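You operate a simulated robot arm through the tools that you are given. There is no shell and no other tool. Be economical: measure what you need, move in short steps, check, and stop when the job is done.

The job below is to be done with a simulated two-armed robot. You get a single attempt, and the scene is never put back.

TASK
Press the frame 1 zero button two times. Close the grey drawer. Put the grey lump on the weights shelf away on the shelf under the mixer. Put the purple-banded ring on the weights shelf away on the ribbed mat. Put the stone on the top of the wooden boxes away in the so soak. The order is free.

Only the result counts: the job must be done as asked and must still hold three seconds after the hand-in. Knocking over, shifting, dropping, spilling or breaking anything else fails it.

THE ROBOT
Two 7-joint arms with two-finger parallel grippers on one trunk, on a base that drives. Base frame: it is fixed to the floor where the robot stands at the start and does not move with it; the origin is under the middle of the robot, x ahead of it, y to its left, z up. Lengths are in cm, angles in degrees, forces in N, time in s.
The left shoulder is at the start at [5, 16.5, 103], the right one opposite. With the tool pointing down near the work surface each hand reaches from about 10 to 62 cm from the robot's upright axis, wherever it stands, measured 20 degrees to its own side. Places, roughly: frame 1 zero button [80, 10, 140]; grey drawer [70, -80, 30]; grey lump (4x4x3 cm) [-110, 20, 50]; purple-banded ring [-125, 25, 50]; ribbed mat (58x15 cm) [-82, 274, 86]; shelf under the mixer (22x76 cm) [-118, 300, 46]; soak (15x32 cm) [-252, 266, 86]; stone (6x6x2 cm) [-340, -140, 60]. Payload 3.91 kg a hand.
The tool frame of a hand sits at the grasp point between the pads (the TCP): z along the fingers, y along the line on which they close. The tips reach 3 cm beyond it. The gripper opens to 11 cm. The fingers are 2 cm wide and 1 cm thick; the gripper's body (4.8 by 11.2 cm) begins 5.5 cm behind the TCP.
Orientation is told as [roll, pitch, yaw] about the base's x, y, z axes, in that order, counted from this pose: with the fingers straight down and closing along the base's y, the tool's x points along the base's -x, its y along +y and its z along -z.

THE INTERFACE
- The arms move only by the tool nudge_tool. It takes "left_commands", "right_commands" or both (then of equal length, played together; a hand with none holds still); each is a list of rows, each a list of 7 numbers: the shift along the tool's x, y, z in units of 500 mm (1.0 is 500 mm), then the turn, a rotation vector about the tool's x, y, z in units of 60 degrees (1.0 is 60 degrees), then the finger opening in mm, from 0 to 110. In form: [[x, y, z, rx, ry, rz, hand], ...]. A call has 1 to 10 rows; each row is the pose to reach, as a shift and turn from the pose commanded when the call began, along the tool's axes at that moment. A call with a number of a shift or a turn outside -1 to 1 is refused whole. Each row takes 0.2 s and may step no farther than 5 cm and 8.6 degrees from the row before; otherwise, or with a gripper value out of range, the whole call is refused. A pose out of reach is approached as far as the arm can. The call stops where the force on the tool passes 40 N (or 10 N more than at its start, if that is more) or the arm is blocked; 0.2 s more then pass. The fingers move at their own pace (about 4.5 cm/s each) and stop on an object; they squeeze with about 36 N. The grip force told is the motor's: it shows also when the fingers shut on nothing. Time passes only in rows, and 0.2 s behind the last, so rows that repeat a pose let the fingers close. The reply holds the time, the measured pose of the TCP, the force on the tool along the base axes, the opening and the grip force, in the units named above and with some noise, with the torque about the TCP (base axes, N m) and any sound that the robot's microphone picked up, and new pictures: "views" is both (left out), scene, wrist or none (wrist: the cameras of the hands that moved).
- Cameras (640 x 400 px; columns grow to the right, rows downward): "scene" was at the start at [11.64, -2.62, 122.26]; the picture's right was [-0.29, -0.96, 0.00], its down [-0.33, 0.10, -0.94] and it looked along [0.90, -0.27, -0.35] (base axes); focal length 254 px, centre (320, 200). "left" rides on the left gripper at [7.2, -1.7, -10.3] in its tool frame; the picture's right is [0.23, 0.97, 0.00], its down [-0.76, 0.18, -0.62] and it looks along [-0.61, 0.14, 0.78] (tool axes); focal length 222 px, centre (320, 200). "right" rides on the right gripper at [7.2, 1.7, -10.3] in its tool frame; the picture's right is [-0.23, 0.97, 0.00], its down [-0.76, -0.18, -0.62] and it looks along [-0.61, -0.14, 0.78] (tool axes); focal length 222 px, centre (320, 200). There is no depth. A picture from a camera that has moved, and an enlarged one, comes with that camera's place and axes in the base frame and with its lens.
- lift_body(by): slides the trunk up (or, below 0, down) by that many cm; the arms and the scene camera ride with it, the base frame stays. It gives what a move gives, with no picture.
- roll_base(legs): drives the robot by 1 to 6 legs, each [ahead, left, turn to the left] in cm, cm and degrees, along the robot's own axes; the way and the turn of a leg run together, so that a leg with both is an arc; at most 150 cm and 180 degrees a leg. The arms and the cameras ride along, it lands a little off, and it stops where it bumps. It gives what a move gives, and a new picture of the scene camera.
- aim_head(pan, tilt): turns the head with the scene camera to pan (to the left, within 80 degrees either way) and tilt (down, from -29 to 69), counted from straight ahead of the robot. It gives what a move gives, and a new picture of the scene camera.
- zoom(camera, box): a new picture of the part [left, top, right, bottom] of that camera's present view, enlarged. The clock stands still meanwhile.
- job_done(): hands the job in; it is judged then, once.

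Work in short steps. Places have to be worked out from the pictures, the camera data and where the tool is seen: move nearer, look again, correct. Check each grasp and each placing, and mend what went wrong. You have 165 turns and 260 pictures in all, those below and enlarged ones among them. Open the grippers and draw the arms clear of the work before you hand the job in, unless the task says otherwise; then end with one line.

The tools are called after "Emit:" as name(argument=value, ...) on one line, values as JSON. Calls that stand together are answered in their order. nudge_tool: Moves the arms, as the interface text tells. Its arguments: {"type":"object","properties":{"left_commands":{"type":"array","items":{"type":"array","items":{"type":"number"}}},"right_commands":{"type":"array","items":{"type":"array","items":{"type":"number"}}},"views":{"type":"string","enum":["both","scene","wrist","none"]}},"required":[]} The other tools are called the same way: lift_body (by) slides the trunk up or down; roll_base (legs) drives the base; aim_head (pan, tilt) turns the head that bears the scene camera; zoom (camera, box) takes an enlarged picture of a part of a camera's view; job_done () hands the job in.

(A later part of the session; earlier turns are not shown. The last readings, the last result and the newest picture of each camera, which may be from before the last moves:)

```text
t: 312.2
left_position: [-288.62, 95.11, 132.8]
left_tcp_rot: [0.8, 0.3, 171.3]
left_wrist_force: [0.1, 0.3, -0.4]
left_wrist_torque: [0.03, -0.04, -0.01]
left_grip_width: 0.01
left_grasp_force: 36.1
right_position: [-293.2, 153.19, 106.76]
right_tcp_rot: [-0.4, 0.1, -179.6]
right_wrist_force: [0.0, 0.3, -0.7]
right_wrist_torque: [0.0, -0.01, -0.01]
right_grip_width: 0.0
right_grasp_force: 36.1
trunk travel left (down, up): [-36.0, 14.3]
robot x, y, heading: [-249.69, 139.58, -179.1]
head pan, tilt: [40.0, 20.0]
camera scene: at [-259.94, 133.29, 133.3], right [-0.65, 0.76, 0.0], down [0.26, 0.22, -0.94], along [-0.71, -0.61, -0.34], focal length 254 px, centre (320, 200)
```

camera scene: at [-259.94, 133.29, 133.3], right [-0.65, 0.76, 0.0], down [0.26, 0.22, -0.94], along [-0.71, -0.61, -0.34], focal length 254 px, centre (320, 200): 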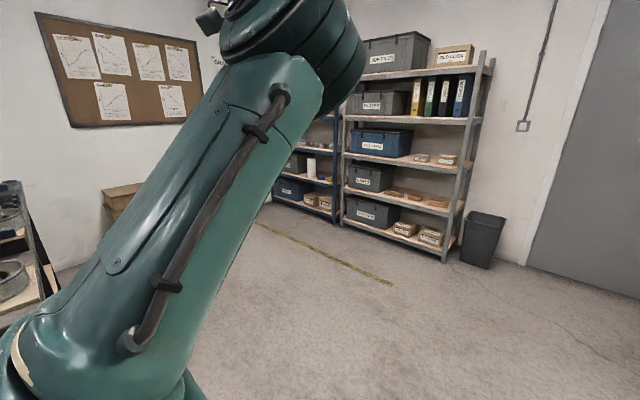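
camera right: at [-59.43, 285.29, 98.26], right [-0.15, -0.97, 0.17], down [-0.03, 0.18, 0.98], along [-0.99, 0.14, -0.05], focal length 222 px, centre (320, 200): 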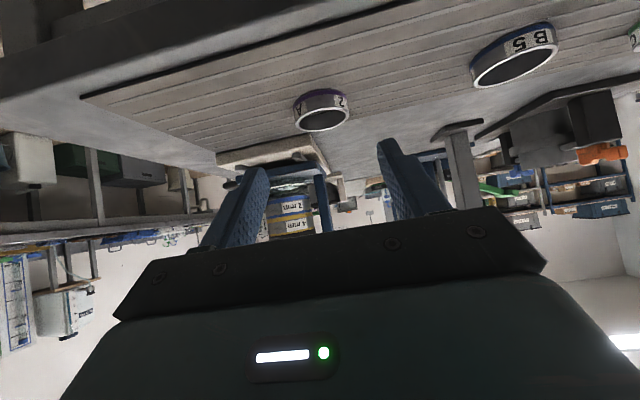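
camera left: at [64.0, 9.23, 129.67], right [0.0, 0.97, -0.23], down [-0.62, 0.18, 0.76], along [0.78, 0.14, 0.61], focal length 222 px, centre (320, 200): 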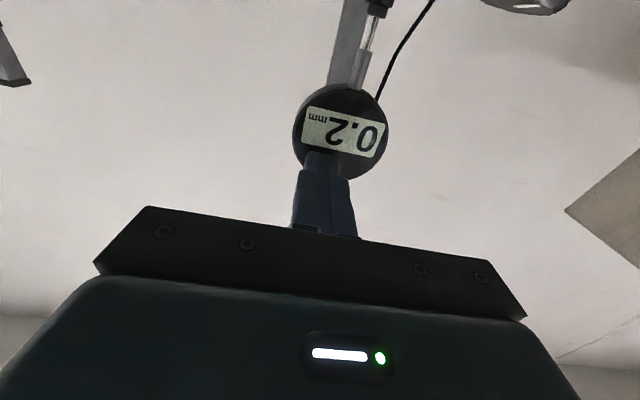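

The wooden boxes stand near [−310…−340, −145]. I turn left to face −y, strafe to x≈−330, and drive ahead.

Emit:
roll_base(legs=[[0, 0, 90], [0, -80, 0], [140, 0, 0]])

Emit:
aim_head(pan=0, tilt=30)

```text
t: 326.9
left_position: [-293.53, -40.7, 132.67]
left_tcp_rot: [0.7, 0.2, -102.2]
left_wrist_force: [-0.2, -0.7, 0.3]
left_wrist_torque: [-0.03, 0.03, 0.0]
left_grip_width: 0.02
left_grasp_force: 36.3
right_position: [-351.64, -41.55, 106.74]
right_tcp_rot: [-0.5, 0.1, -93.1]
right_wrist_force: [-0.3, -0.3, 0.5]
right_wrist_torque: [-0.01, 0.02, -0.02]
right_grip_width: 0.02
right_grasp_force: 36.1
trunk travel left (down, up): [-36.0, 14.3]
robot x, y, heading: [-335.32, 0.93, -92.4]
head pan, tilt: [40.0, 20.0]
camera scene: at [-329.95, -9.34, 133.3], right [-0.79, -0.61, 0.0], down [-0.21, 0.27, -0.94], along [0.57, -0.75, -0.34], focal length 254 px, centre (320, 200)
```

scene: 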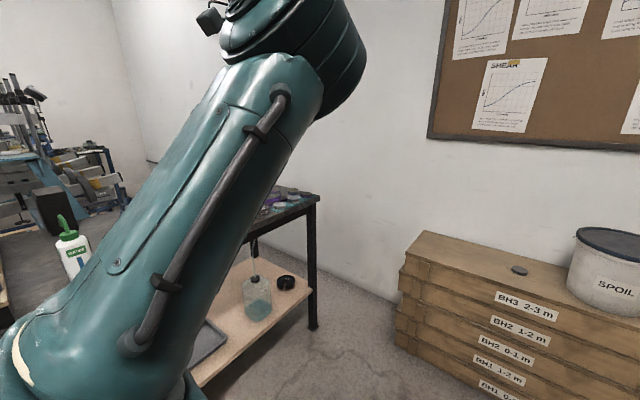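

```text
t: 328.0
left_position: [-293.44, -40.62, 132.78]
left_tcp_rot: [0.8, 0.4, -102.2]
left_wrist_force: [-0.7, 0.2, 1.0]
left_wrist_torque: [0.02, 0.0, 0.01]
left_grip_width: 0.0
left_grasp_force: 36.1
right_position: [-351.66, -41.75, 106.72]
right_tcp_rot: [-0.5, 0.1, -93.1]
right_wrist_force: [-0.6, 1.0, 0.3]
right_wrist_torque: [0.02, 0.01, 0.02]
right_grip_width: 0.0
right_grasp_force: 35.7
trunk travel left (down, up): [-36.0, 14.3]
robot x, y, heading: [-335.51, 1.11, -92.7]
head pan, tilt: [0.0, 30.0]
camera scene: at [-336.01, -10.96, 131.7], right [-1.0, 0.05, 0.0], down [0.02, 0.5, -0.87], along [-0.04, -0.87, -0.5], focal length 254 px, centre (320, 200)
```

scene: 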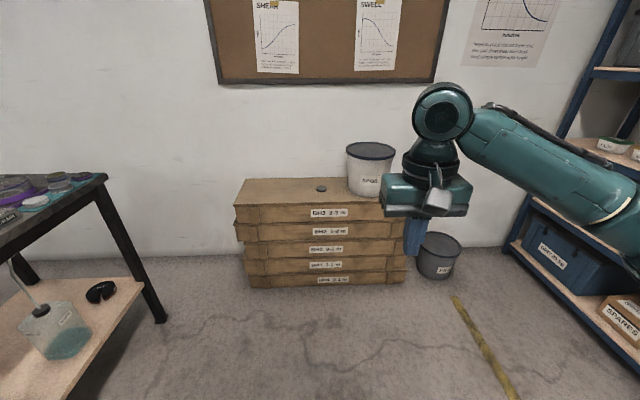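

The stone lies at ≈[−343, −149.5] on the box stack (top z≈59), left of the SPOIL bucket. I square up and approach to y≈−92.

Emit:
roll_base(legs=[[0, 0, 2.5], [0, 7, 0], [92, 0, 0]])

Emit:
aim_head(pan=0, tilt=45)

```text
t: 333.8
left_position: [-285.62, -130.94, 132.71]
left_tcp_rot: [0.8, 0.3, -100.3]
left_wrist_force: [0.1, -0.1, 0.1]
left_wrist_torque: [-0.02, -0.05, -0.03]
left_grip_width: 0.0
left_grasp_force: 35.4
right_position: [-343.84, -133.93, 106.7]
right_tcp_rot: [-0.5, 0.0, -91.0]
right_wrist_force: [0.8, -0.8, -0.2]
right_wrist_torque: [0.01, -0.01, 0.02]
right_grip_width: 0.0
right_grasp_force: 35.7
trunk travel left (down, up): [-36.0, 14.3]
robot x, y, heading: [-329.0, -90.75, -90.7]
head pan, tilt: [0.0, 30.0]
camera scene: at [-329.2, -102.71, 131.69], right [-1.0, 0.01, 0.0], down [0.01, 0.5, -0.87], along [-0.01, -0.87, -0.5], focal length 254 px, centre (320, 200)
```

scene: 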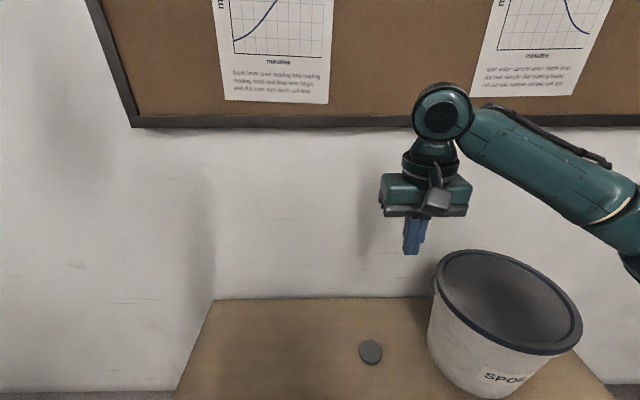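

```text
t: 334.6
left_position: [-285.84, -130.88, 132.68]
left_tcp_rot: [0.8, 0.4, -100.4]
left_wrist_force: [-1.1, 0.3, 0.0]
left_wrist_torque: [0.0, 0.02, 0.01]
left_grip_width: 0.0
left_grasp_force: 36.0
right_position: [-343.87, -133.96, 106.68]
right_tcp_rot: [-0.5, 0.1, -91.1]
right_wrist_force: [0.1, 0.0, 0.3]
right_wrist_torque: [0.0, 0.02, 0.0]
right_grip_width: 0.03
right_grasp_force: 35.4
trunk travel left (down, up): [-36.0, 14.3]
robot x, y, heading: [-328.91, -91.01, -90.6]
head pan, tilt: [0.0, 45.0]
camera scene: at [-329.19, -101.77, 129.44], right [-1.0, 0.01, 0.0], down [0.01, 0.71, -0.71], along [-0.01, -0.71, -0.71], focal length 254 px, centre (320, 200)
```

scene: 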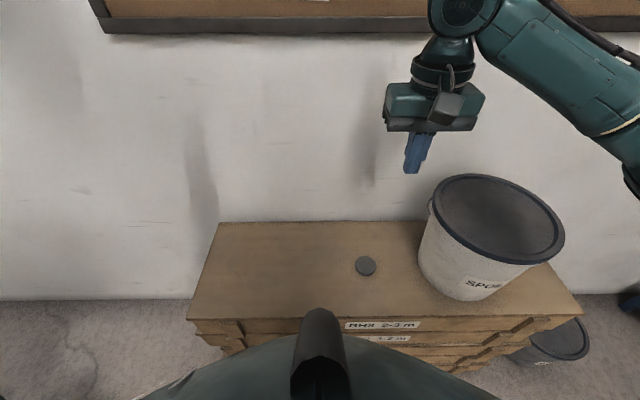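

Stone ≈[−343, −140…−142], height uncertain (60–65). I open the fingers and look with the wrist camera from above.

Emit:
nudge_tool(right_commands=[[-0.05, 0, 0.05, 0, 0, 0, 85], [-0.1, 0, 0.1, 0, 0, 0, 85], [-0.12, 0, 0.18, 0, 0, 0, 85], [-0.12, 0, 0.26, 0, 0, 0, 85]], views="both")

```text
t: 335.6
left_position: [-285.74, -130.88, 132.81]
left_tcp_rot: [0.8, 0.3, -100.3]
left_wrist_force: [0.4, 0.1, -0.4]
left_wrist_torque: [-0.01, 0.0, -0.01]
left_grip_width: 0.02
left_grasp_force: 35.5
right_position: [-344.09, -140.04, 93.82]
right_tcp_rot: [-0.5, 0.2, -91.2]
right_wrist_force: [0.0, -0.8, 0.3]
right_wrist_torque: [0.03, -0.01, -0.01]
right_grip_width: 8.53
right_grasp_force: 0.2
trunk travel left (down, up): [-36.0, 14.3]
robot x, y, heading: [-328.63, -90.78, -90.8]
head pan, tilt: [0.0, 45.0]
camera scene: at [-329.21, -101.79, 129.44], right [-1.0, 0.01, 0.0], down [0.01, 0.71, -0.71], along [-0.01, -0.71, -0.71], focal length 254 px, centre (320, 200)
camera right: at [-342.29, -132.98, 104.01], right [0.97, -0.25, -0.01], down [-0.19, -0.76, 0.62], along [-0.16, -0.6, -0.78], focal length 222 px, centre (320, 200)
```

scene: 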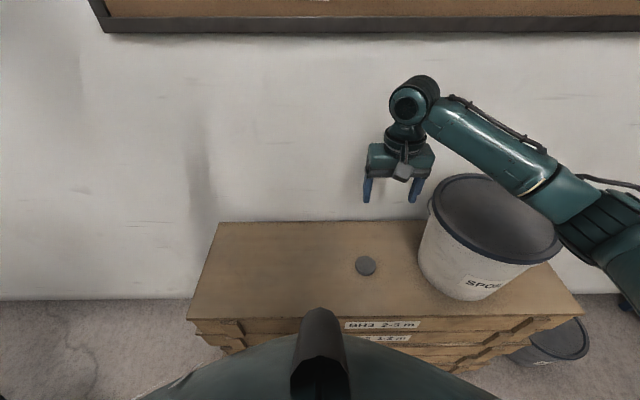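
right: 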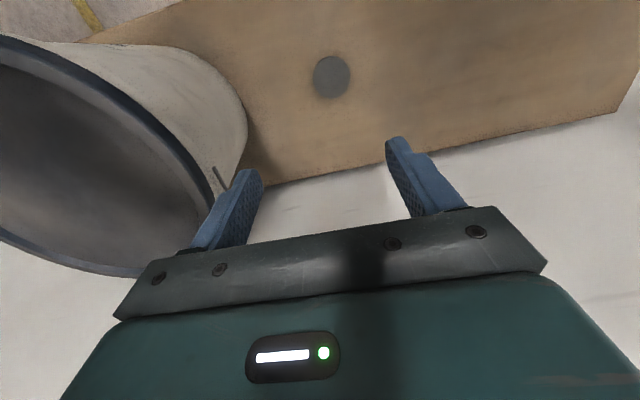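

The bucket (centre ≈[−367, −137], rim r≈13, z≈88) would foul my forearm here. I raise the hand, back off, and re-approach with heading about −120°, so the forearm comes from the side away from the bucket.

Emit:
nudge_tool(right_commands=[[0, 0, -0.08, 0, 0, 0, 85], [0, 0, -0.16, 0, 0, 0, 85], [0.05, 0, -0.24, 0, 0, 0, 85], [0.12, 0, -0.26, 0, 0, 0, 85]], views="none")

Emit:
roll_base(legs=[[-20, 25, 0], [0, 0, -29.5], [17, 10, 0]])

Emit:
aim_head(pan=-5, tilt=45)

```text
t: 336.6
left_position: [-285.75, -130.73, 132.63]
left_tcp_rot: [0.9, 0.3, -100.2]
left_wrist_force: [0.5, -0.3, -0.6]
left_wrist_torque: [-0.01, 0.01, 0.0]
left_grip_width: 0.0
left_grasp_force: 35.8
right_position: [-343.6, -133.97, 106.72]
right_tcp_rot: [-0.5, 0.1, -91.0]
right_wrist_force: [0.2, 0.1, 0.5]
right_wrist_torque: [0.0, 0.0, -0.02]
right_grip_width: 8.52
right_grasp_force: 0.0
trunk travel left (down, up): [-36.0, 14.3]
robot x, y, heading: [-328.87, -90.73, -90.7]
head pan, tilt: [0.0, 45.0]
```

```text
t: 341.3
left_position: [-285.13, -146.38, 132.82]
left_tcp_rot: [0.7, 0.3, -129.3]
left_wrist_force: [0.5, -0.4, -1.6]
left_wrist_torque: [0.05, 0.04, -0.01]
left_grip_width: 0.0
left_grasp_force: 36.2
right_position: [-337.34, -120.92, 106.7]
right_tcp_rot: [-0.5, 0.1, -120.2]
right_wrist_force: [-0.2, 0.0, -0.3]
right_wrist_torque: [0.02, 0.0, -0.03]
right_grip_width: 8.49
right_grasp_force: 0.1
trunk travel left (down, up): [-36.0, 14.3]
robot x, y, heading: [-303.37, -89.74, -119.3]
head pan, tilt: [0.0, 45.0]
camera scene: at [-309.05, -99.9, 129.43], right [-0.87, 0.5, 0.0], down [0.35, 0.61, -0.71], along [-0.35, -0.61, -0.71], focal length 254 px, centre (320, 200)
```

scene: 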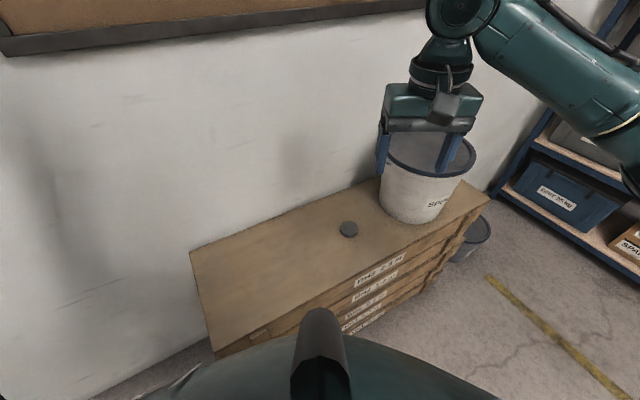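

```text
t: 342.0
left_position: [-285.21, -146.32, 132.85]
left_tcp_rot: [0.7, 0.2, -129.3]
left_wrist_force: [0.3, 0.4, -0.5]
left_wrist_torque: [0.01, 0.0, -0.01]
left_grip_width: 0.0
left_grasp_force: 36.9
right_position: [-337.24, -120.81, 106.67]
right_tcp_rot: [-0.5, 0.1, -120.3]
right_wrist_force: [-0.2, 1.0, -0.3]
right_wrist_torque: [0.0, 0.0, 0.02]
right_grip_width: 8.51
right_grasp_force: 0.1
trunk travel left (down, up): [-36.0, 14.3]
robot x, y, heading: [-303.1, -89.99, -119.6]
head pan, tilt: [-5.0, 45.0]
camera scene: at [-309.65, -99.44, 129.43], right [-0.82, 0.57, 0.0], down [0.4, 0.58, -0.71], along [-0.4, -0.58, -0.71], focal length 254 px, centre (320, 200)
```

scene: 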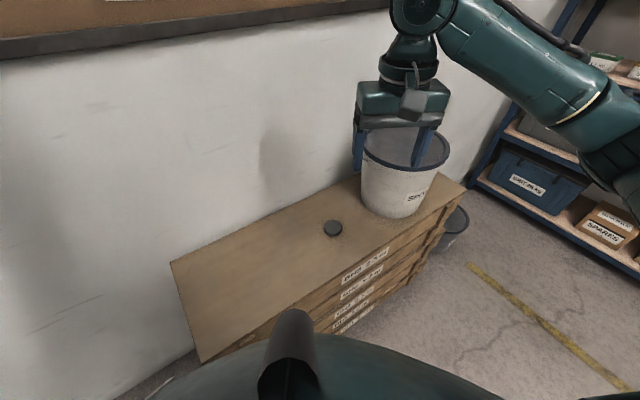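

Triangulating: the stone is at ≈[−343, −141.5], top z≈63 (box top ≈61). I shift the base 9 cm toward −x for reach, lower the trunk, and place the hand above it with a 25° forward pitch.

Emit:
roll_base(legs=[[4.4, -7.8, 0]])

Emit:
lift_body(by=-18)

```text
t: 343.1
left_position: [-294.14, -146.4, 132.69]
left_tcp_rot: [0.9, 0.3, -129.5]
left_wrist_force: [-0.4, 0.4, 0.2]
left_wrist_torque: [0.0, -0.04, -0.03]
left_grip_width: 0.0
left_grasp_force: 36.2
right_position: [-346.24, -120.88, 106.64]
right_tcp_rot: [-0.5, 0.1, -120.2]
right_wrist_force: [-1.1, 0.5, 0.2]
right_wrist_torque: [-0.01, -0.05, -0.01]
right_grip_width: 8.51
right_grasp_force: 0.1
trunk travel left (down, up): [-36.0, 14.3]
robot x, y, heading: [-312.11, -90.26, -120.0]
head pan, tilt: [-5.0, 45.0]
camera scene: at [-318.56, -99.5, 129.43], right [-0.82, 0.57, 0.0], down [0.4, 0.58, -0.71], along [-0.4, -0.58, -0.71], focal length 254 px, centre (320, 200)
```

scene: 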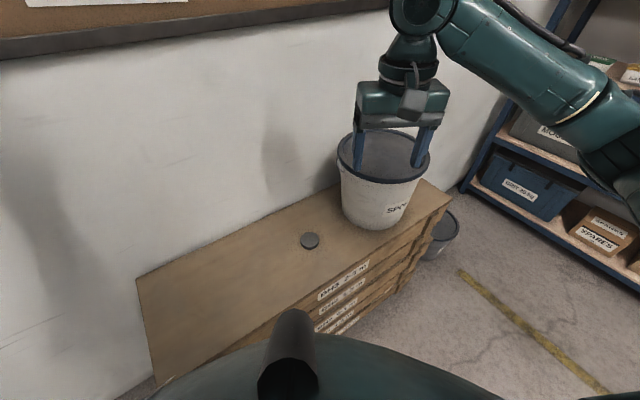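

```text
t: 345.1
left_position: [-294.07, -146.42, 114.8]
left_tcp_rot: [0.8, 0.3, -129.4]
left_wrist_force: [-0.6, -0.8, 0.5]
left_wrist_torque: [0.0, 0.0, -0.01]
left_grip_width: 0.0
left_grasp_force: 36.2
right_position: [-346.11, -120.88, 88.71]
right_tcp_rot: [-0.5, 0.1, -120.1]
right_wrist_force: [0.1, -0.5, -0.5]
right_wrist_torque: [-0.02, -0.01, 0.05]
right_grip_width: 8.52
right_grasp_force: 0.0
trunk travel left (down, up): [-18.0, 32.3]
robot x, y, heading: [-312.44, -90.37, -120.0]
head pan, tilt: [-5.0, 45.0]
```

Move over the stone at z≈80 with the pitch.

Emit:
nudge_tool(right_commands=[[-0.04, 0.06, 0.02, 0, -0.083, 0, 85], [-0.11, 0.11, 0.05, 0, -0.166, 0, 85], [-0.18, 0.16, 0.09, 0, -0.25, 0, 85], [-0.245, 0.21, 0.13, 0, -0.333, 0, 85], [-0.31, 0.26, 0.174, 0, -0.417, 0, 85]], views="both")

```text
t: 346.3
left_position: [-294.08, -146.36, 114.68]
left_tcp_rot: [0.7, 0.3, -129.3]
left_wrist_force: [1.2, -0.3, -0.1]
left_wrist_torque: [-0.01, 0.01, -0.02]
left_grip_width: 0.0
left_grasp_force: 36.1
right_position: [-342.97, -140.77, 79.75]
right_tcp_rot: [-0.6, -25.0, -120.0]
right_wrist_force: [0.0, -0.4, -0.4]
right_wrist_torque: [0.01, 0.0, 0.02]
right_grip_width: 8.51
right_grasp_force: 0.0
trunk travel left (down, up): [-18.0, 32.3]
robot x, y, heading: [-311.86, -90.47, -119.9]
head pan, tilt: [-5.0, 45.0]
camera scene: at [-318.47, -99.51, 111.43], right [-0.82, 0.57, 0.0], down [0.4, 0.58, -0.71], along [-0.4, -0.58, -0.71], focal length 254 px, centre (320, 200)
camera right: at [-336.09, -132.39, 86.03], right [0.74, -0.67, 0.09], down [-0.36, -0.28, 0.89], along [-0.57, -0.69, -0.45], focal length 222 px, centre (320, 200)
```

scene: 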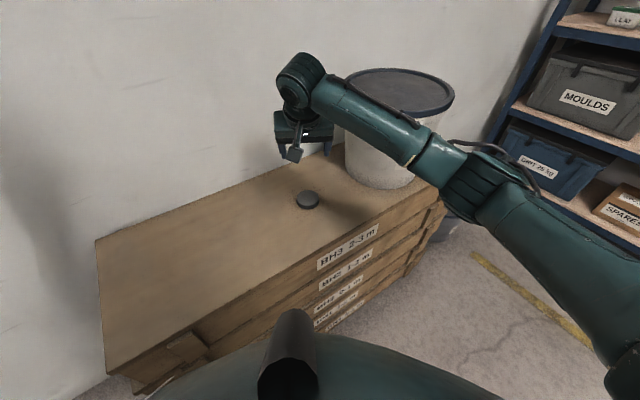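
right: 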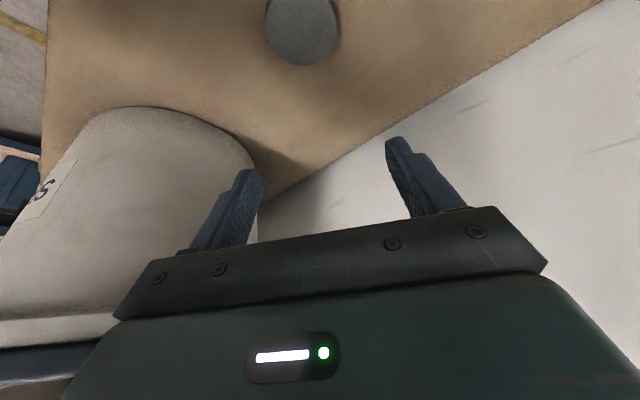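

Wrist and scene views agree: stone centre ≈[−343.6, −141.4, 62.5], directly under the tool. I descend 12.5 cm then look.

Emit:
nudge_tool(right_commands=[[0.034, 0, 0.072, 0, 0, 0, 85], [0.067, 0, 0.145, 0, 0, 0, 85], [0.09, 0, 0.195, 0, 0, 0, 85], [0.105, 0, 0.226, 0, 0, 0, 85]], views="both")

```text
t: 347.3
left_position: [-294.15, -146.43, 114.87]
left_tcp_rot: [0.7, 0.3, -129.4]
left_wrist_force: [-0.1, -0.3, -0.1]
left_wrist_torque: [-0.02, -0.01, 0.03]
left_grip_width: 0.0
left_grasp_force: 36.0
right_position: [-343.04, -140.76, 67.25]
right_tcp_rot: [-0.5, -24.9, -119.9]
right_wrist_force: [0.9, 0.8, 1.2]
right_wrist_torque: [-0.03, -0.07, 0.07]
right_grip_width: 8.51
right_grasp_force: 0.0
trunk travel left (down, up): [-18.0, 32.3]
robot x, y, heading: [-312.2, -90.48, -119.9]
head pan, tilt: [-5.0, 45.0]
camera scene: at [-318.47, -99.47, 111.44], right [-0.82, 0.57, 0.0], down [0.4, 0.58, -0.71], along [-0.4, -0.58, -0.71], focal length 254 px, centre (320, 200)
camera right: at [-336.01, -132.27, 73.52], right [0.74, -0.67, 0.09], down [-0.36, -0.28, 0.89], along [-0.57, -0.69, -0.45], focal length 222 px, centre (320, 200)
```

scene: 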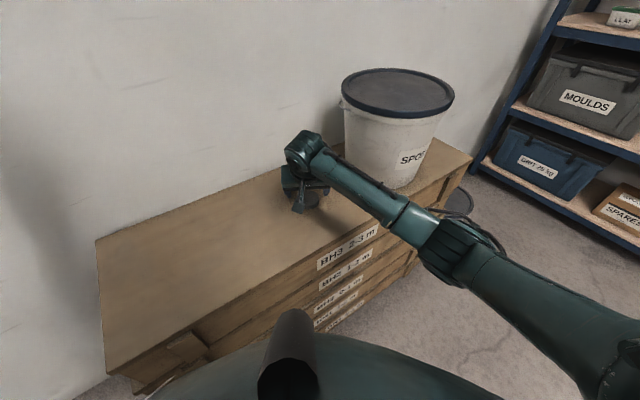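
right: 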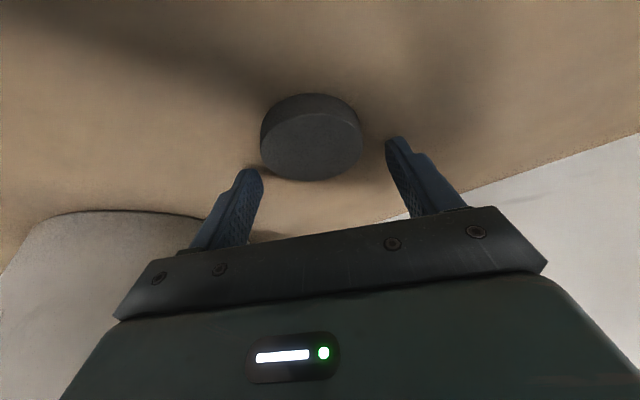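

The stone lies between the fingers, about 0.5 cm to the left. I shift a little and go down in small steps.

Emit:
nudge_tool(right_commands=[[0.008, -0.01, 0.016, 0, 0, 0, 85], [0.014, -0.01, 0.03, 0, 0, 0, 85], [0.02, -0.01, 0.041, 0, 0, 0, 85], [0.023, -0.01, 0.049, 0, 0, 0, 85], [0.026, -0.01, 0.055, 0, 0, 0, 85]], views="wrist")

```text
t: 347.8
left_position: [-294.06, -146.18, 114.8]
left_tcp_rot: [0.7, 0.1, -129.3]
left_wrist_force: [-0.3, 0.0, 0.3]
left_wrist_torque: [0.01, 0.03, 0.01]
left_grip_width: 0.0
left_grasp_force: 36.2
right_position: [-342.92, -140.74, 67.21]
right_tcp_rot: [0.1, -26.0, -120.1]
right_wrist_force: [3.9, 11.6, 16.0]
right_wrist_torque: [0.72, 0.51, -0.62]
right_grip_width: 8.6
right_grasp_force: 1.4
trunk travel left (down, up): [-18.0, 32.3]
robot x, y, heading: [-312.27, -90.47, -119.8]
head pan, tilt: [-5.0, 45.0]
stopped in row 2 (right hand): the force on the tool passed its limit (the readings are from after the stop); the commanded pose is now the measured one
camera right: at [-336.05, -132.14, 73.31], right [0.74, -0.66, 0.1], down [-0.36, -0.27, 0.89], along [-0.57, -0.7, -0.44], focal length 222 px, centre (320, 200)
```

right: 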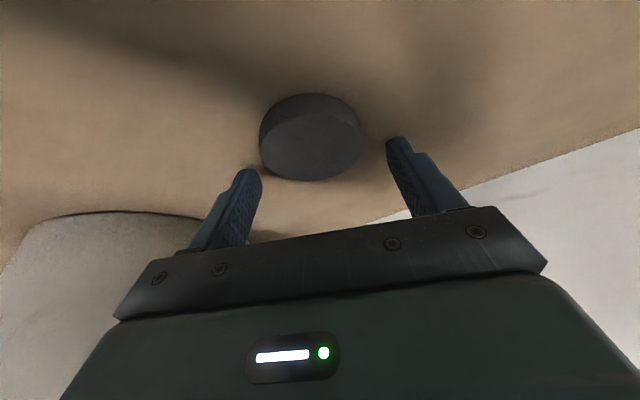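

The fingertips touch the box top: so it is at z≈64, and the stone is nearer to me (≈[−342, −139.3]). I lift 0.8 cm, move back 2.9 cm, and check.

Emit:
nudge_tool(right_commands=[[-0.0068, 0, -0.0145, 0, 0, 0, 85], [0.01, -0.003, -0.023, 0, 0, 0, 85], [0.028, -0.006, -0.031, 0, 0, 0, 85], [0.0458, -0.006, -0.039, 0, 0, 0, 85]], views="both")

```text
t: 348.8
left_position: [-294.05, -146.28, 114.83]
left_tcp_rot: [0.7, 0.3, -129.4]
left_wrist_force: [0.1, 0.2, -0.2]
left_wrist_torque: [0.01, -0.02, 0.02]
left_grip_width: 0.0
left_grasp_force: 36.0
right_position: [-341.96, -138.04, 67.51]
right_tcp_rot: [0.1, -25.8, -120.0]
right_wrist_force: [0.1, 0.2, 0.2]
right_wrist_torque: [-0.02, 0.02, 0.02]
right_grip_width: 8.52
right_grasp_force: 0.0
trunk travel left (down, up): [-18.0, 32.3]
robot x, y, heading: [-312.13, -90.18, -119.7]
head pan, tilt: [-5.0, 45.0]
camera scene: at [-318.46, -99.48, 111.43], right [-0.82, 0.57, 0.0], down [0.4, 0.58, -0.71], along [-0.4, -0.58, -0.71], focal length 254 px, centre (320, 200)
camera right: at [-335.06, -129.5, 73.7], right [0.74, -0.67, 0.1], down [-0.36, -0.27, 0.89], along [-0.57, -0.7, -0.44], focal length 222 px, centre (320, 200)
```

scene: 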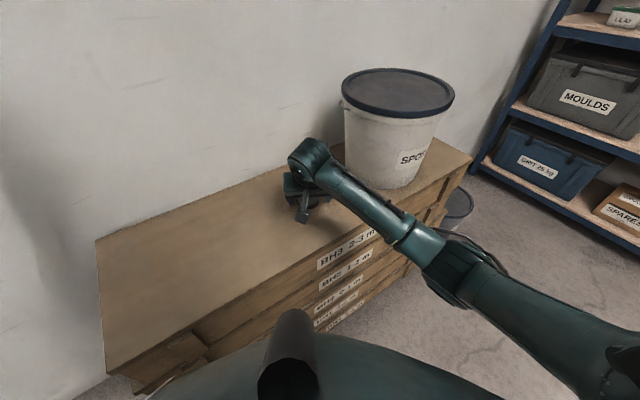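
right: 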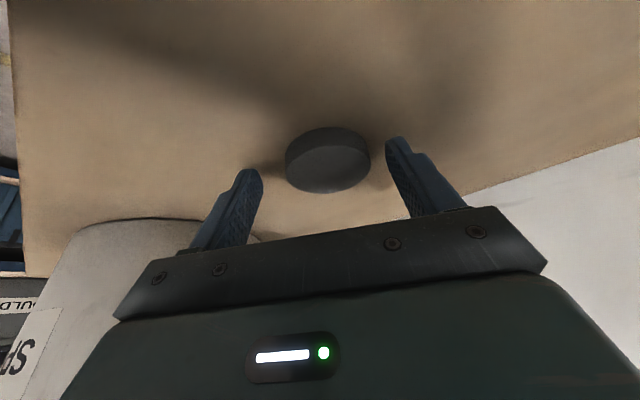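

The stone sits between the fingertips. I close.

Emit:
nudge_tool(right_commands=[[0.001, 0.004, 0.003, 0, 0, 0, 70], [0.001, 0.004, 0.003, 0, 0, 0, 50], [0.001, 0.004, 0.003, 0, 0, 0, 30], [0.001, 0.004, 0.003, 0, 0, 0, 0], [0.001, 0.004, 0.003, 0, 0, 0, 0]], views="wrist")

```text
t: 350.0
left_position: [-294.04, -146.29, 114.73]
left_tcp_rot: [0.7, 0.2, -129.4]
left_wrist_force: [-0.4, 0.3, -0.2]
left_wrist_torque: [-0.01, 0.0, 0.0]
left_grip_width: 0.0
left_grasp_force: 35.9
right_position: [-341.78, -138.32, 67.47]
right_tcp_rot: [0.1, -25.8, -120.1]
right_wrist_force: [-0.5, -0.4, 0.9]
right_wrist_torque: [-0.03, 0.04, -0.01]
right_grip_width: 5.67
right_grasp_force: 36.0
trunk travel left (down, up): [-18.0, 32.3]
robot x, y, heading: [-312.45, -89.98, -119.7]
head pan, tilt: [-5.0, 45.0]
camera right: at [-334.82, -129.66, 73.58], right [0.74, -0.66, 0.1], down [-0.36, -0.27, 0.89], along [-0.57, -0.7, -0.44], focal length 222 px, centre (320, 200)
```

right: 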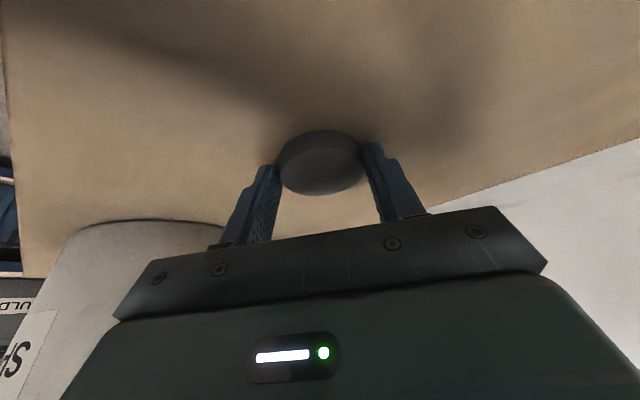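

Gripped at 5.67 cm. I lift with the trunk by 24 cm and check that the stone comes along.

Emit:
lift_body(by=24)

Emit:
zoom(camera="right", box=[160, 60, 480, 260])

```text
t: 352.5
left_position: [-294.06, -146.33, 138.77]
left_tcp_rot: [0.8, 0.3, -129.3]
left_wrist_force: [1.3, 1.7, -0.6]
left_wrist_torque: [0.0, 0.0, -0.02]
left_grip_width: 0.0
left_grasp_force: 36.3
right_position: [-341.61, -138.29, 91.47]
right_tcp_rot: [0.1, -25.7, -120.1]
right_wrist_force: [0.9, -0.2, -1.7]
right_wrist_torque: [0.0, -0.02, 0.0]
right_grip_width: 5.67
right_grasp_force: 36.1
trunk travel left (down, up): [-42.0, 8.3]
robot x, y, heading: [-312.1, -90.4, -119.8]
head pan, tilt: [-5.0, 45.0]
```

```text
2.00 times, centred on (320, 160) of right
camera zoom: at [-334.84, -129.67, 97.55], right [0.74, -0.67, 0.1], down [-0.36, -0.27, 0.89], along [-0.57, -0.7, -0.44], focal length 444 px, centre (320, 280)
```

zoom: 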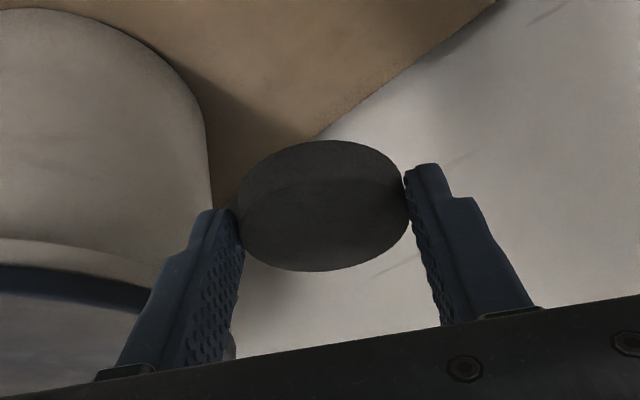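

The stone is held. I move away from the boxes, square up to −90°, and back out along the aisle toward the soak.

Emit:
roll_base(legs=[[-20, -20, 0], [0, 0, 30], [-140, 0, 0], [-30, 0, 0]])

Emit:
zoom(camera="right", box=[160, 60, 480, 260])

```text
t: 364.2
left_position: [-276.02, 65.44, 138.65]
left_tcp_rot: [0.7, 0.3, -100.4]
left_wrist_force: [0.7, 0.7, 0.2]
left_wrist_torque: [0.0, -0.02, -0.04]
left_grip_width: 0.0
left_grasp_force: 36.4
right_position: [-321.77, 49.46, 91.47]
right_tcp_rot: [0.1, -25.9, -91.2]
right_wrist_force: [-0.3, 0.3, -0.2]
right_wrist_torque: [0.02, -0.02, 0.02]
right_grip_width: 5.66
right_grasp_force: 35.9
trunk travel left (down, up): [-42.0, 8.3]
robot x, y, heading: [-318.74, 105.61, -91.0]
head pan, tilt: [-5.0, 45.0]
camera scene: at [-320.06, 94.8, 135.44], right [-0.99, 0.1, 0.0], down [0.07, 0.7, -0.71], along [-0.07, -0.7, -0.71], focal length 254 px, centre (320, 200)
```

scene: 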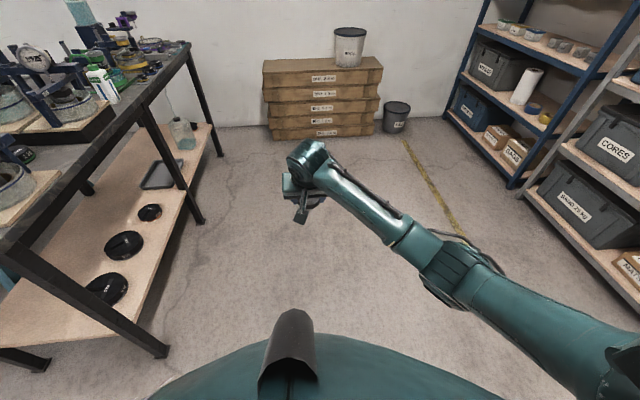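

```text
2.00 times, centred on (320, 160) of right
camera zoom: at [-319.86, 60.37, 97.59], right [0.97, -0.22, 0.1], down [-0.19, -0.41, 0.89], along [-0.16, -0.88, -0.44], focal length 444 px, centre (320, 280)
```

zoom: 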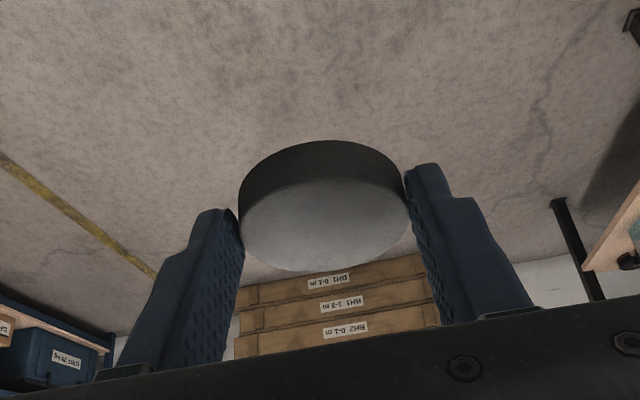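

The stone is still level in the grip. I turn around to face +y and look for the soak.

Emit:
roll_base(legs=[[0, 0, -179]])

Emit:
aim_head(pan=-20, tilt=25)

```text
t: 371.9
left_position: [-361.64, 146.23, 138.81]
left_tcp_rot: [0.7, 0.3, 79.2]
left_wrist_force: [-0.1, 0.2, -0.9]
left_wrist_torque: [0.0, 0.0, -0.02]
left_grip_width: 0.0
left_grasp_force: 35.8
right_position: [-315.86, 161.98, 91.37]
right_tcp_rot: [0.0, -25.8, 88.5]
right_wrist_force: [0.0, 0.4, -0.4]
right_wrist_torque: [-0.03, -0.02, 0.0]
right_grip_width: 5.66
right_grasp_force: 36.2
trunk travel left (down, up): [-42.0, 8.3]
robot x, y, heading: [-318.74, 105.68, 88.8]
head pan, tilt: [-5.0, 45.0]
camera scene: at [-318.22, 116.79, 135.43], right [0.99, -0.11, 0.0], down [-0.08, -0.7, -0.71], along [0.08, 0.7, -0.71], focal length 254 px, centre (320, 200)
```

scene: 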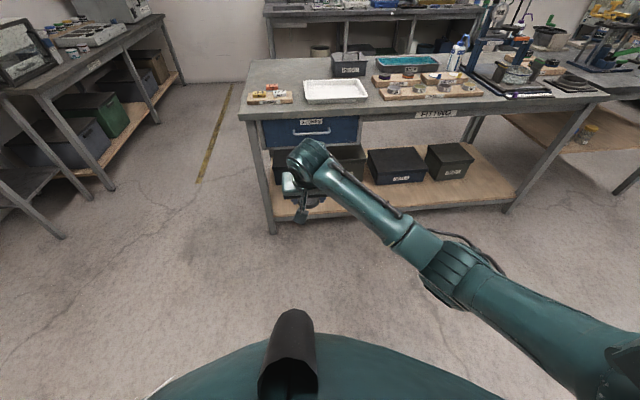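

```text
t: 372.8
left_position: [-361.73, 146.36, 138.79]
left_tcp_rot: [0.6, 0.3, 79.2]
left_wrist_force: [0.4, -0.1, 0.6]
left_wrist_torque: [0.06, 0.04, 0.0]
left_grip_width: 0.0
left_grasp_force: 36.0
right_position: [-316.04, 161.95, 91.37]
right_tcp_rot: [0.0, -25.7, 88.5]
right_wrist_force: [0.2, 0.3, -1.8]
right_wrist_torque: [-0.03, 0.01, -0.03]
right_grip_width: 5.67
right_grasp_force: 36.3
trunk travel left (down, up): [-42.0, 8.3]
robot x, y, heading: [-318.77, 105.68, 88.9]
head pan, tilt: [-20.0, 25.0]
camera scene: at [-315.78, 117.29, 138.48], right [0.93, -0.36, 0.0], down [-0.15, -0.39, -0.91], along [0.33, 0.84, -0.42], focal length 254 px, centre (320, 200)
```

scene: 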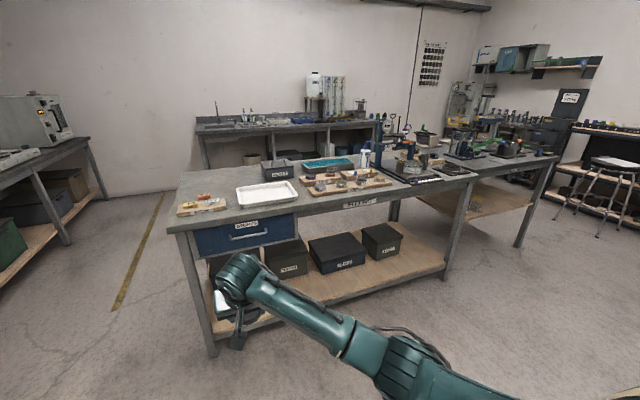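

The table ahead has a white tray, a dark box and a blue water tray near (330,163), matching the soak's position. I zoom to read labels.

Emit:
zoom(camera="scene", box=[160, 135, 420, 265])

Emit:
zoom(camera="scene", box=[255, 145, 375, 205])

```text
2.46 times, centred on (290, 200) of scene
camera zoom: at [-315.78, 117.29, 138.48], right [0.93, -0.36, 0.0], down [-0.15, -0.39, -0.91], along [0.33, 0.84, -0.42], focal length 625 px, centre (394, 200)
```

zoom: 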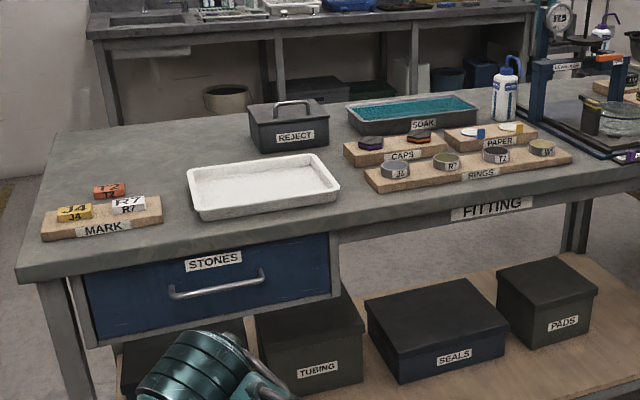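

```text
5.33 times, centred on (315, 175) of scene
camera zoom: at [-315.78, 117.29, 138.48], right [0.93, -0.36, 0.0], down [-0.15, -0.39, -0.91], along [0.33, 0.84, -0.42], focal length 1354 px, centre (347, 333)
```

zoom: 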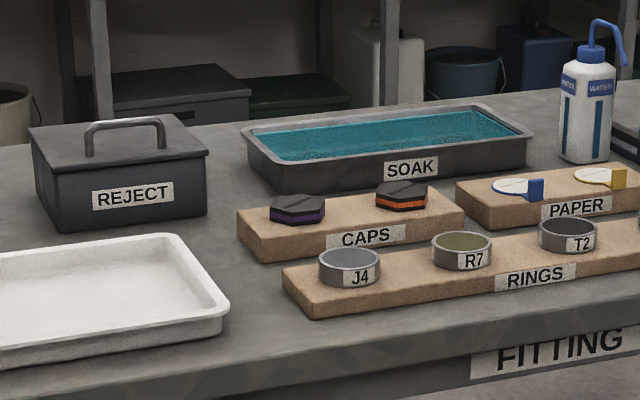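

The soak is centred ≈[−252.5, 266], walls ~5 cm; from the front it is too deep (table front y≈211), but the table's back edge is at y≈293 with an aisle behind. I raise the hand and drive around the table's left end.

Emit:
nudge_tool(right_commands=[[0, 0, -0.08, 0, 0, 0, 0], [0, 0, -0.16, 0, 0, 0, 0], [0, 0, -0.24, 0, 0, 0, 0], [0.04, 0, -0.3, 0, 0, 0, 0]], views="none")

Emit:
roll_base(legs=[[0, 70, 0], [140, 0, 0]])

```text
t: 373.8
left_position: [-361.76, 146.26, 138.79]
left_tcp_rot: [0.8, 0.3, 79.2]
left_wrist_force: [0.6, -0.5, -0.1]
left_wrist_torque: [-0.02, 0.0, 0.03]
left_grip_width: 0.0
left_grasp_force: 36.0
right_position: [-316.35, 153.52, 104.06]
right_tcp_rot: [0.1, -25.7, 88.5]
right_wrist_force: [-0.3, -0.4, -0.5]
right_wrist_torque: [0.04, -0.03, -0.02]
right_grip_width: 5.66
right_grasp_force: 36.2
trunk travel left (down, up): [-42.0, 8.3]
robot x, y, heading: [-318.96, 105.34, 88.8]
head pan, tilt: [-20.0, 25.0]
```

```text
t: 384.0
left_position: [-426.52, 286.7, 138.74]
left_tcp_rot: [0.7, 0.2, 78.8]
left_wrist_force: [-1.0, 0.1, -0.2]
left_wrist_torque: [-0.03, -0.03, 0.02]
left_grip_width: 0.0
left_grasp_force: 36.2
right_position: [-381.05, 293.61, 103.99]
right_tcp_rot: [0.0, -25.7, 88.2]
right_wrist_force: [0.9, -0.5, 0.0]
right_wrist_torque: [0.0, -0.01, -0.01]
right_grip_width: 5.64
right_grasp_force: 35.9
trunk travel left (down, up): [-42.0, 8.3]
robot x, y, heading: [-384.29, 245.5, 88.0]
head pan, tilt: [-20.0, 25.0]
camera scene: at [-380.82, 257.41, 138.49], right [0.93, -0.37, 0.0], down [-0.16, -0.39, -0.91], along [0.33, 0.84, -0.42], focal length 254 px, centre (320, 200)
```

scene: 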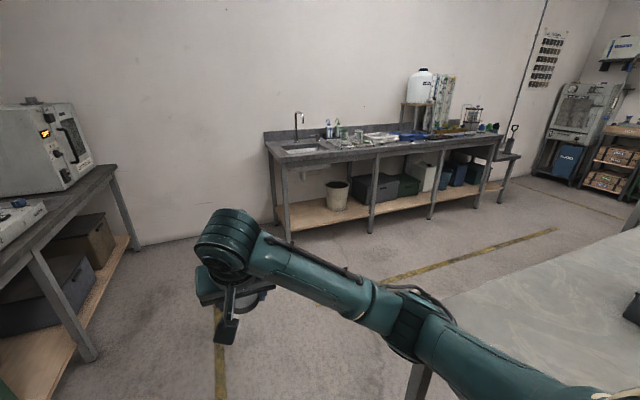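

Plenty of room behind. I continue forward, turn to face +x, and drive along the aisle to x≈−262.

Emit:
roll_base(legs=[[70, 0, 0], [35, -20, 0], [0, 0, -88], [100, 0, 0], [0, 0, -90]])

Emit:
aim_head(pan=0, tilt=40)

```text
t: 402.4
left_position: [-214.83, 308.28, 138.77]
left_tcp_rot: [0.7, 0.3, -100.3]
left_wrist_force: [-0.2, -0.2, 0.2]
left_wrist_torque: [0.0, -0.02, 0.0]
left_grip_width: 0.01
left_grasp_force: 36.1
right_position: [-260.12, 300.29, 104.02]
right_tcp_rot: [0.1, -25.8, -91.0]
right_wrist_force: [0.4, 0.6, -1.2]
right_wrist_torque: [0.03, 0.03, -0.01]
right_grip_width: 5.63
right_grasp_force: 36.3
trunk travel left (down, up): [-42.0, 8.3]
robot x, y, heading: [-257.76, 348.01, -90.8]
head pan, tilt: [-20.0, 25.0]
camera scene: at [-261.46, 336.9, 138.49], right [-0.94, 0.35, 0.0], down [0.15, 0.4, -0.91], along [-0.32, -0.85, -0.42], focal length 254 px, centre (320, 200)
```

scene: 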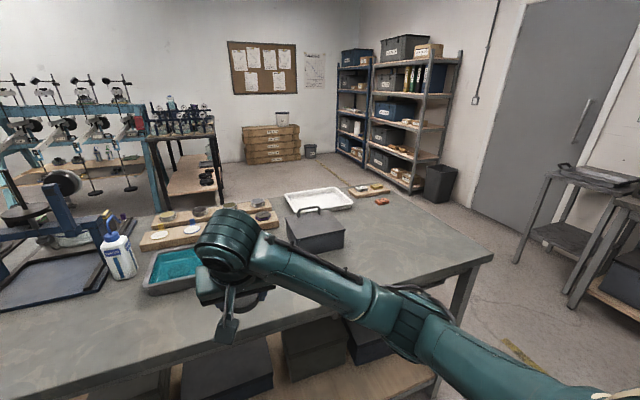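

```text
t: 403.3
left_position: [-214.83, 308.27, 138.71]
left_tcp_rot: [0.7, 0.4, -100.3]
left_wrist_force: [0.0, -1.0, 0.3]
left_wrist_torque: [0.0, 0.0, -0.02]
left_grip_width: 0.0
left_grasp_force: 36.2
right_position: [-260.2, 300.48, 103.96]
right_tcp_rot: [0.0, -25.7, -90.9]
right_wrist_force: [-0.2, -0.3, -0.5]
right_wrist_torque: [0.04, 0.0, -0.02]
right_grip_width: 5.62
right_grasp_force: 35.8
trunk travel left (down, up): [-42.0, 8.3]
robot x, y, heading: [-257.86, 348.25, -90.9]
head pan, tilt: [0.0, 40.0]
camera scene: at [-258.31, 337.02, 136.16], right [-1.0, 0.01, 0.0], down [0.01, 0.64, -0.77], along [-0.01, -0.77, -0.64], focal length 254 px, centre (320, 200)
```

scene: 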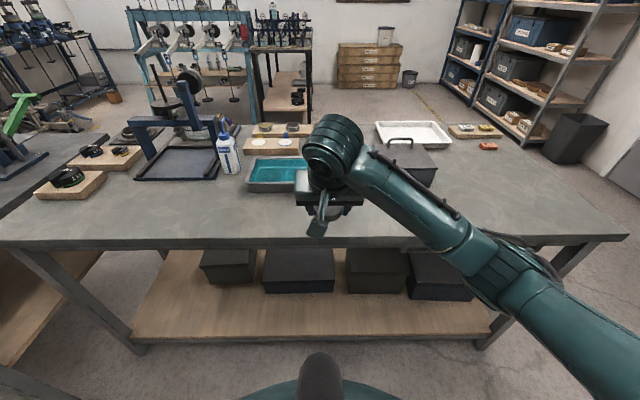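

The soak's rim spans x −270…−238, y 259–278, with rim z≈91. I drive 17 cm closer (table back edge y≈295.6) and bring the stone over it.

Emit:
roll_base(legs=[[17, 0, 0]])

Emit:
nudge_tool(right_commands=[[-0.05, 0.06, 0.01, 0, 0, 0, 0], [-0.1, 0.12, 0.06, 0, 0, 0, 0], [-0.15, 0.17, 0.12, 0, 0, 0, 0], [-0.183, 0.17, 0.18, 0, 0, 0, 0], [-0.183, 0.17, 0.243, 0, 0, 0, 0]], views="both")

```text
t: 404.7
left_position: [-214.95, 291.55, 138.73]
left_tcp_rot: [0.7, 0.3, -100.3]
left_wrist_force: [-0.3, -0.7, 0.3]
left_wrist_torque: [0.0, -0.01, 0.03]
left_grip_width: 0.0
left_grasp_force: 36.3
right_position: [-260.19, 283.78, 103.98]
right_tcp_rot: [0.0, -25.7, -90.9]
right_wrist_force: [-0.1, 0.0, -0.7]
right_wrist_torque: [0.0, -0.01, 0.01]
right_grip_width: 5.64
right_grasp_force: 36.3
trunk travel left (down, up): [-42.0, 8.3]
robot x, y, heading: [-258.05, 331.41, -90.7]
head pan, tilt: [0.0, 40.0]
camera scene: at [-258.48, 320.29, 136.15], right [-1.0, 0.01, 0.0], down [0.01, 0.64, -0.77], along [-0.01, -0.77, -0.64], focal length 254 px, centre (320, 200)
```

scene: 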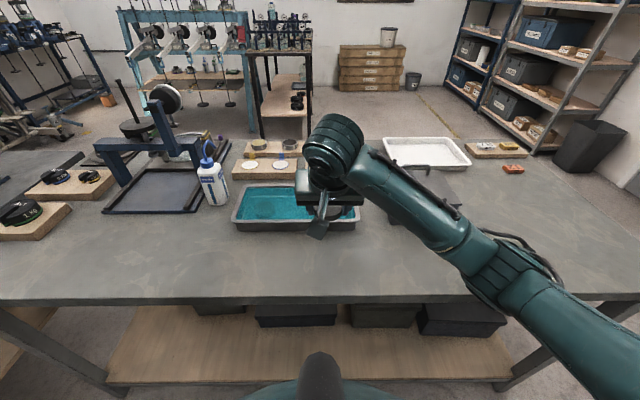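

```text
t: 405.9
left_position: [-214.98, 291.68, 138.76]
left_tcp_rot: [0.7, 0.3, -100.2]
left_wrist_force: [-0.2, -0.2, 0.2]
left_wrist_torque: [-0.02, 0.01, -0.02]
left_grip_width: 0.0
left_grasp_force: 36.4
right_position: [-252.06, 270.06, 97.11]
right_tcp_rot: [0.0, -25.8, -90.8]
right_wrist_force: [-0.1, -0.5, -1.1]
right_wrist_torque: [0.01, -0.02, 0.01]
right_grip_width: 5.64
right_grasp_force: 36.3
trunk travel left (down, up): [-42.0, 8.3]
robot x, y, heading: [-257.88, 331.8, -90.7]
head pan, tilt: [0.0, 40.0]
camera scene: at [-258.45, 320.34, 136.16], right [-1.0, 0.01, 0.0], down [0.01, 0.64, -0.77], along [-0.01, -0.77, -0.64], focal length 254 px, centre (320, 200)
camera right: at [-250.28, 280.94, 103.28], right [0.97, -0.22, 0.1], down [-0.18, -0.41, 0.89], along [-0.15, -0.88, -0.44], focal length 222 px, centre (320, 200)
```

scene: 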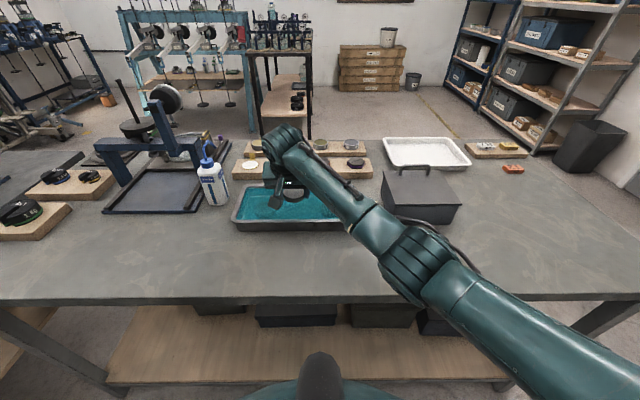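
right: 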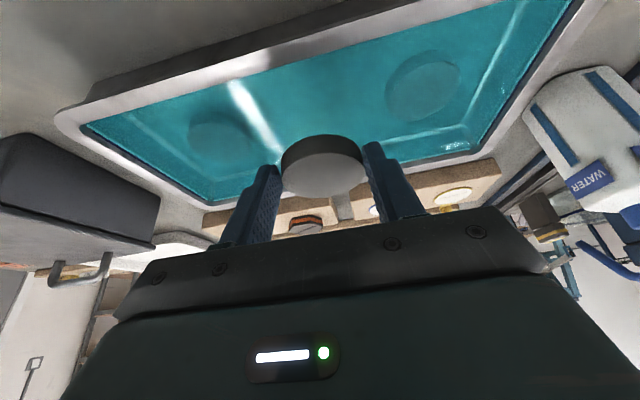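

Two stones already lie in the soak at x≈−243 and −262; mine (x≈−252) goes in between. I lower it straight down 5 cm.

Emit:
nudge_tool(right_commands=[[0.012, 0, 0.025, 0, 0, 0, 0], [0.024, 0, 0.05, 0, 0, 0, 0], [0.035, 0, 0.072, 0, 0, 0, 0], [0.043, 0, 0.09, 0, 0, 0, 0]], views="wrist")

```text
t: 406.9
left_position: [-215.04, 291.72, 138.71]
left_tcp_rot: [0.7, 0.4, -100.2]
left_wrist_force: [0.1, 0.1, 0.2]
left_wrist_torque: [0.01, 0.0, 0.0]
left_grip_width: 0.01
left_grasp_force: 35.7
right_position: [-252.01, 270.0, 92.24]
right_tcp_rot: [0.0, -25.7, -90.9]
right_wrist_force: [0.1, -0.2, -0.4]
right_wrist_torque: [0.02, -0.02, -0.02]
right_grip_width: 5.65
right_grasp_force: 36.3
trunk travel left (down, up): [-42.0, 8.3]
robot x, y, heading: [-258.22, 331.66, -90.4]
head pan, tilt: [0.0, 40.0]
camera right: at [-250.22, 280.92, 98.41], right [0.97, -0.22, 0.1], down [-0.18, -0.41, 0.89], along [-0.16, -0.88, -0.44], focal length 222 px, centre (320, 200)
```

right: 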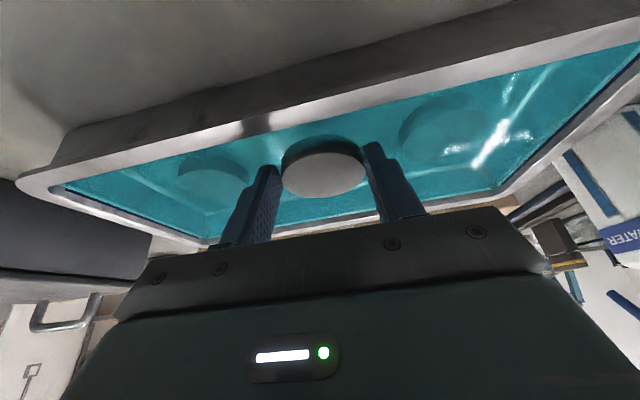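

The stone is at liquid level near the front wall; I shift it 1.5 cm farther in and lower until it touches.

Emit:
nudge_tool(right_commands=[[-0.027, 0, 0.013, 0, 0, 0, 0], [-0.022, 0, 0.023, 0, 0, 0, 0], [-0.0185, 0, 0.031, 0, 0, 0, 0], [-0.015, 0, 0.038, 0, 0, 0, 0]], views="wrist")

```text
t: 407.9
left_position: [-215.03, 291.68, 138.8]
left_tcp_rot: [0.8, 0.3, -100.3]
left_wrist_force: [0.6, 0.2, -0.2]
left_wrist_torque: [-0.01, 0.0, 0.01]
left_grip_width: 0.0
left_grasp_force: 35.8
right_position: [-251.99, 268.62, 90.77]
right_tcp_rot: [0.1, -25.7, -91.0]
right_wrist_force: [0.6, -0.3, -1.0]
right_wrist_torque: [0.01, 0.04, 0.0]
right_grip_width: 5.62
right_grasp_force: 35.5
trunk travel left (down, up): [-42.0, 8.3]
robot x, y, heading: [-258.13, 331.53, -90.8]
head pan, tilt: [0.0, 40.0]
camera right: at [-250.28, 279.56, 96.95], right [0.97, -0.22, 0.1], down [-0.18, -0.41, 0.89], along [-0.15, -0.88, -0.44], focal length 222 px, centre (320, 200)
```

right: 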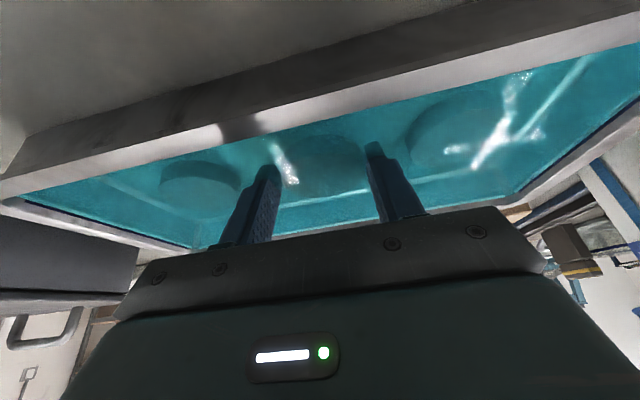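

The stone is submerged; no contact yet. I lower a few millimetres more to the bottom.

Emit:
nudge_tool(right_commands=[[0.0025, 0, 0.005, 0, 0, 0, 0], [0.005, 0, 0.01, 0, 0, 0, 0], [0.007, 0, 0.0145, 0, 0, 0, 0]], views="none")

```text
t: 408.7
left_position: [-215.05, 291.66, 138.66]
left_tcp_rot: [0.7, 0.3, -100.1]
left_wrist_force: [-0.2, -0.7, 0.1]
left_wrist_torque: [-0.03, 0.01, -0.02]
left_grip_width: 0.01
left_grasp_force: 36.4
right_position: [-252.13, 268.52, 89.9]
right_tcp_rot: [0.0, -25.6, -90.9]
right_wrist_force: [-0.1, -0.2, -0.9]
right_wrist_torque: [0.01, 0.01, 0.07]
right_grip_width: 5.64
right_grasp_force: 36.5
trunk travel left (down, up): [-42.0, 8.3]
robot x, y, heading: [-258.36, 331.98, -90.7]
head pan, tilt: [0.0, 40.0]
```

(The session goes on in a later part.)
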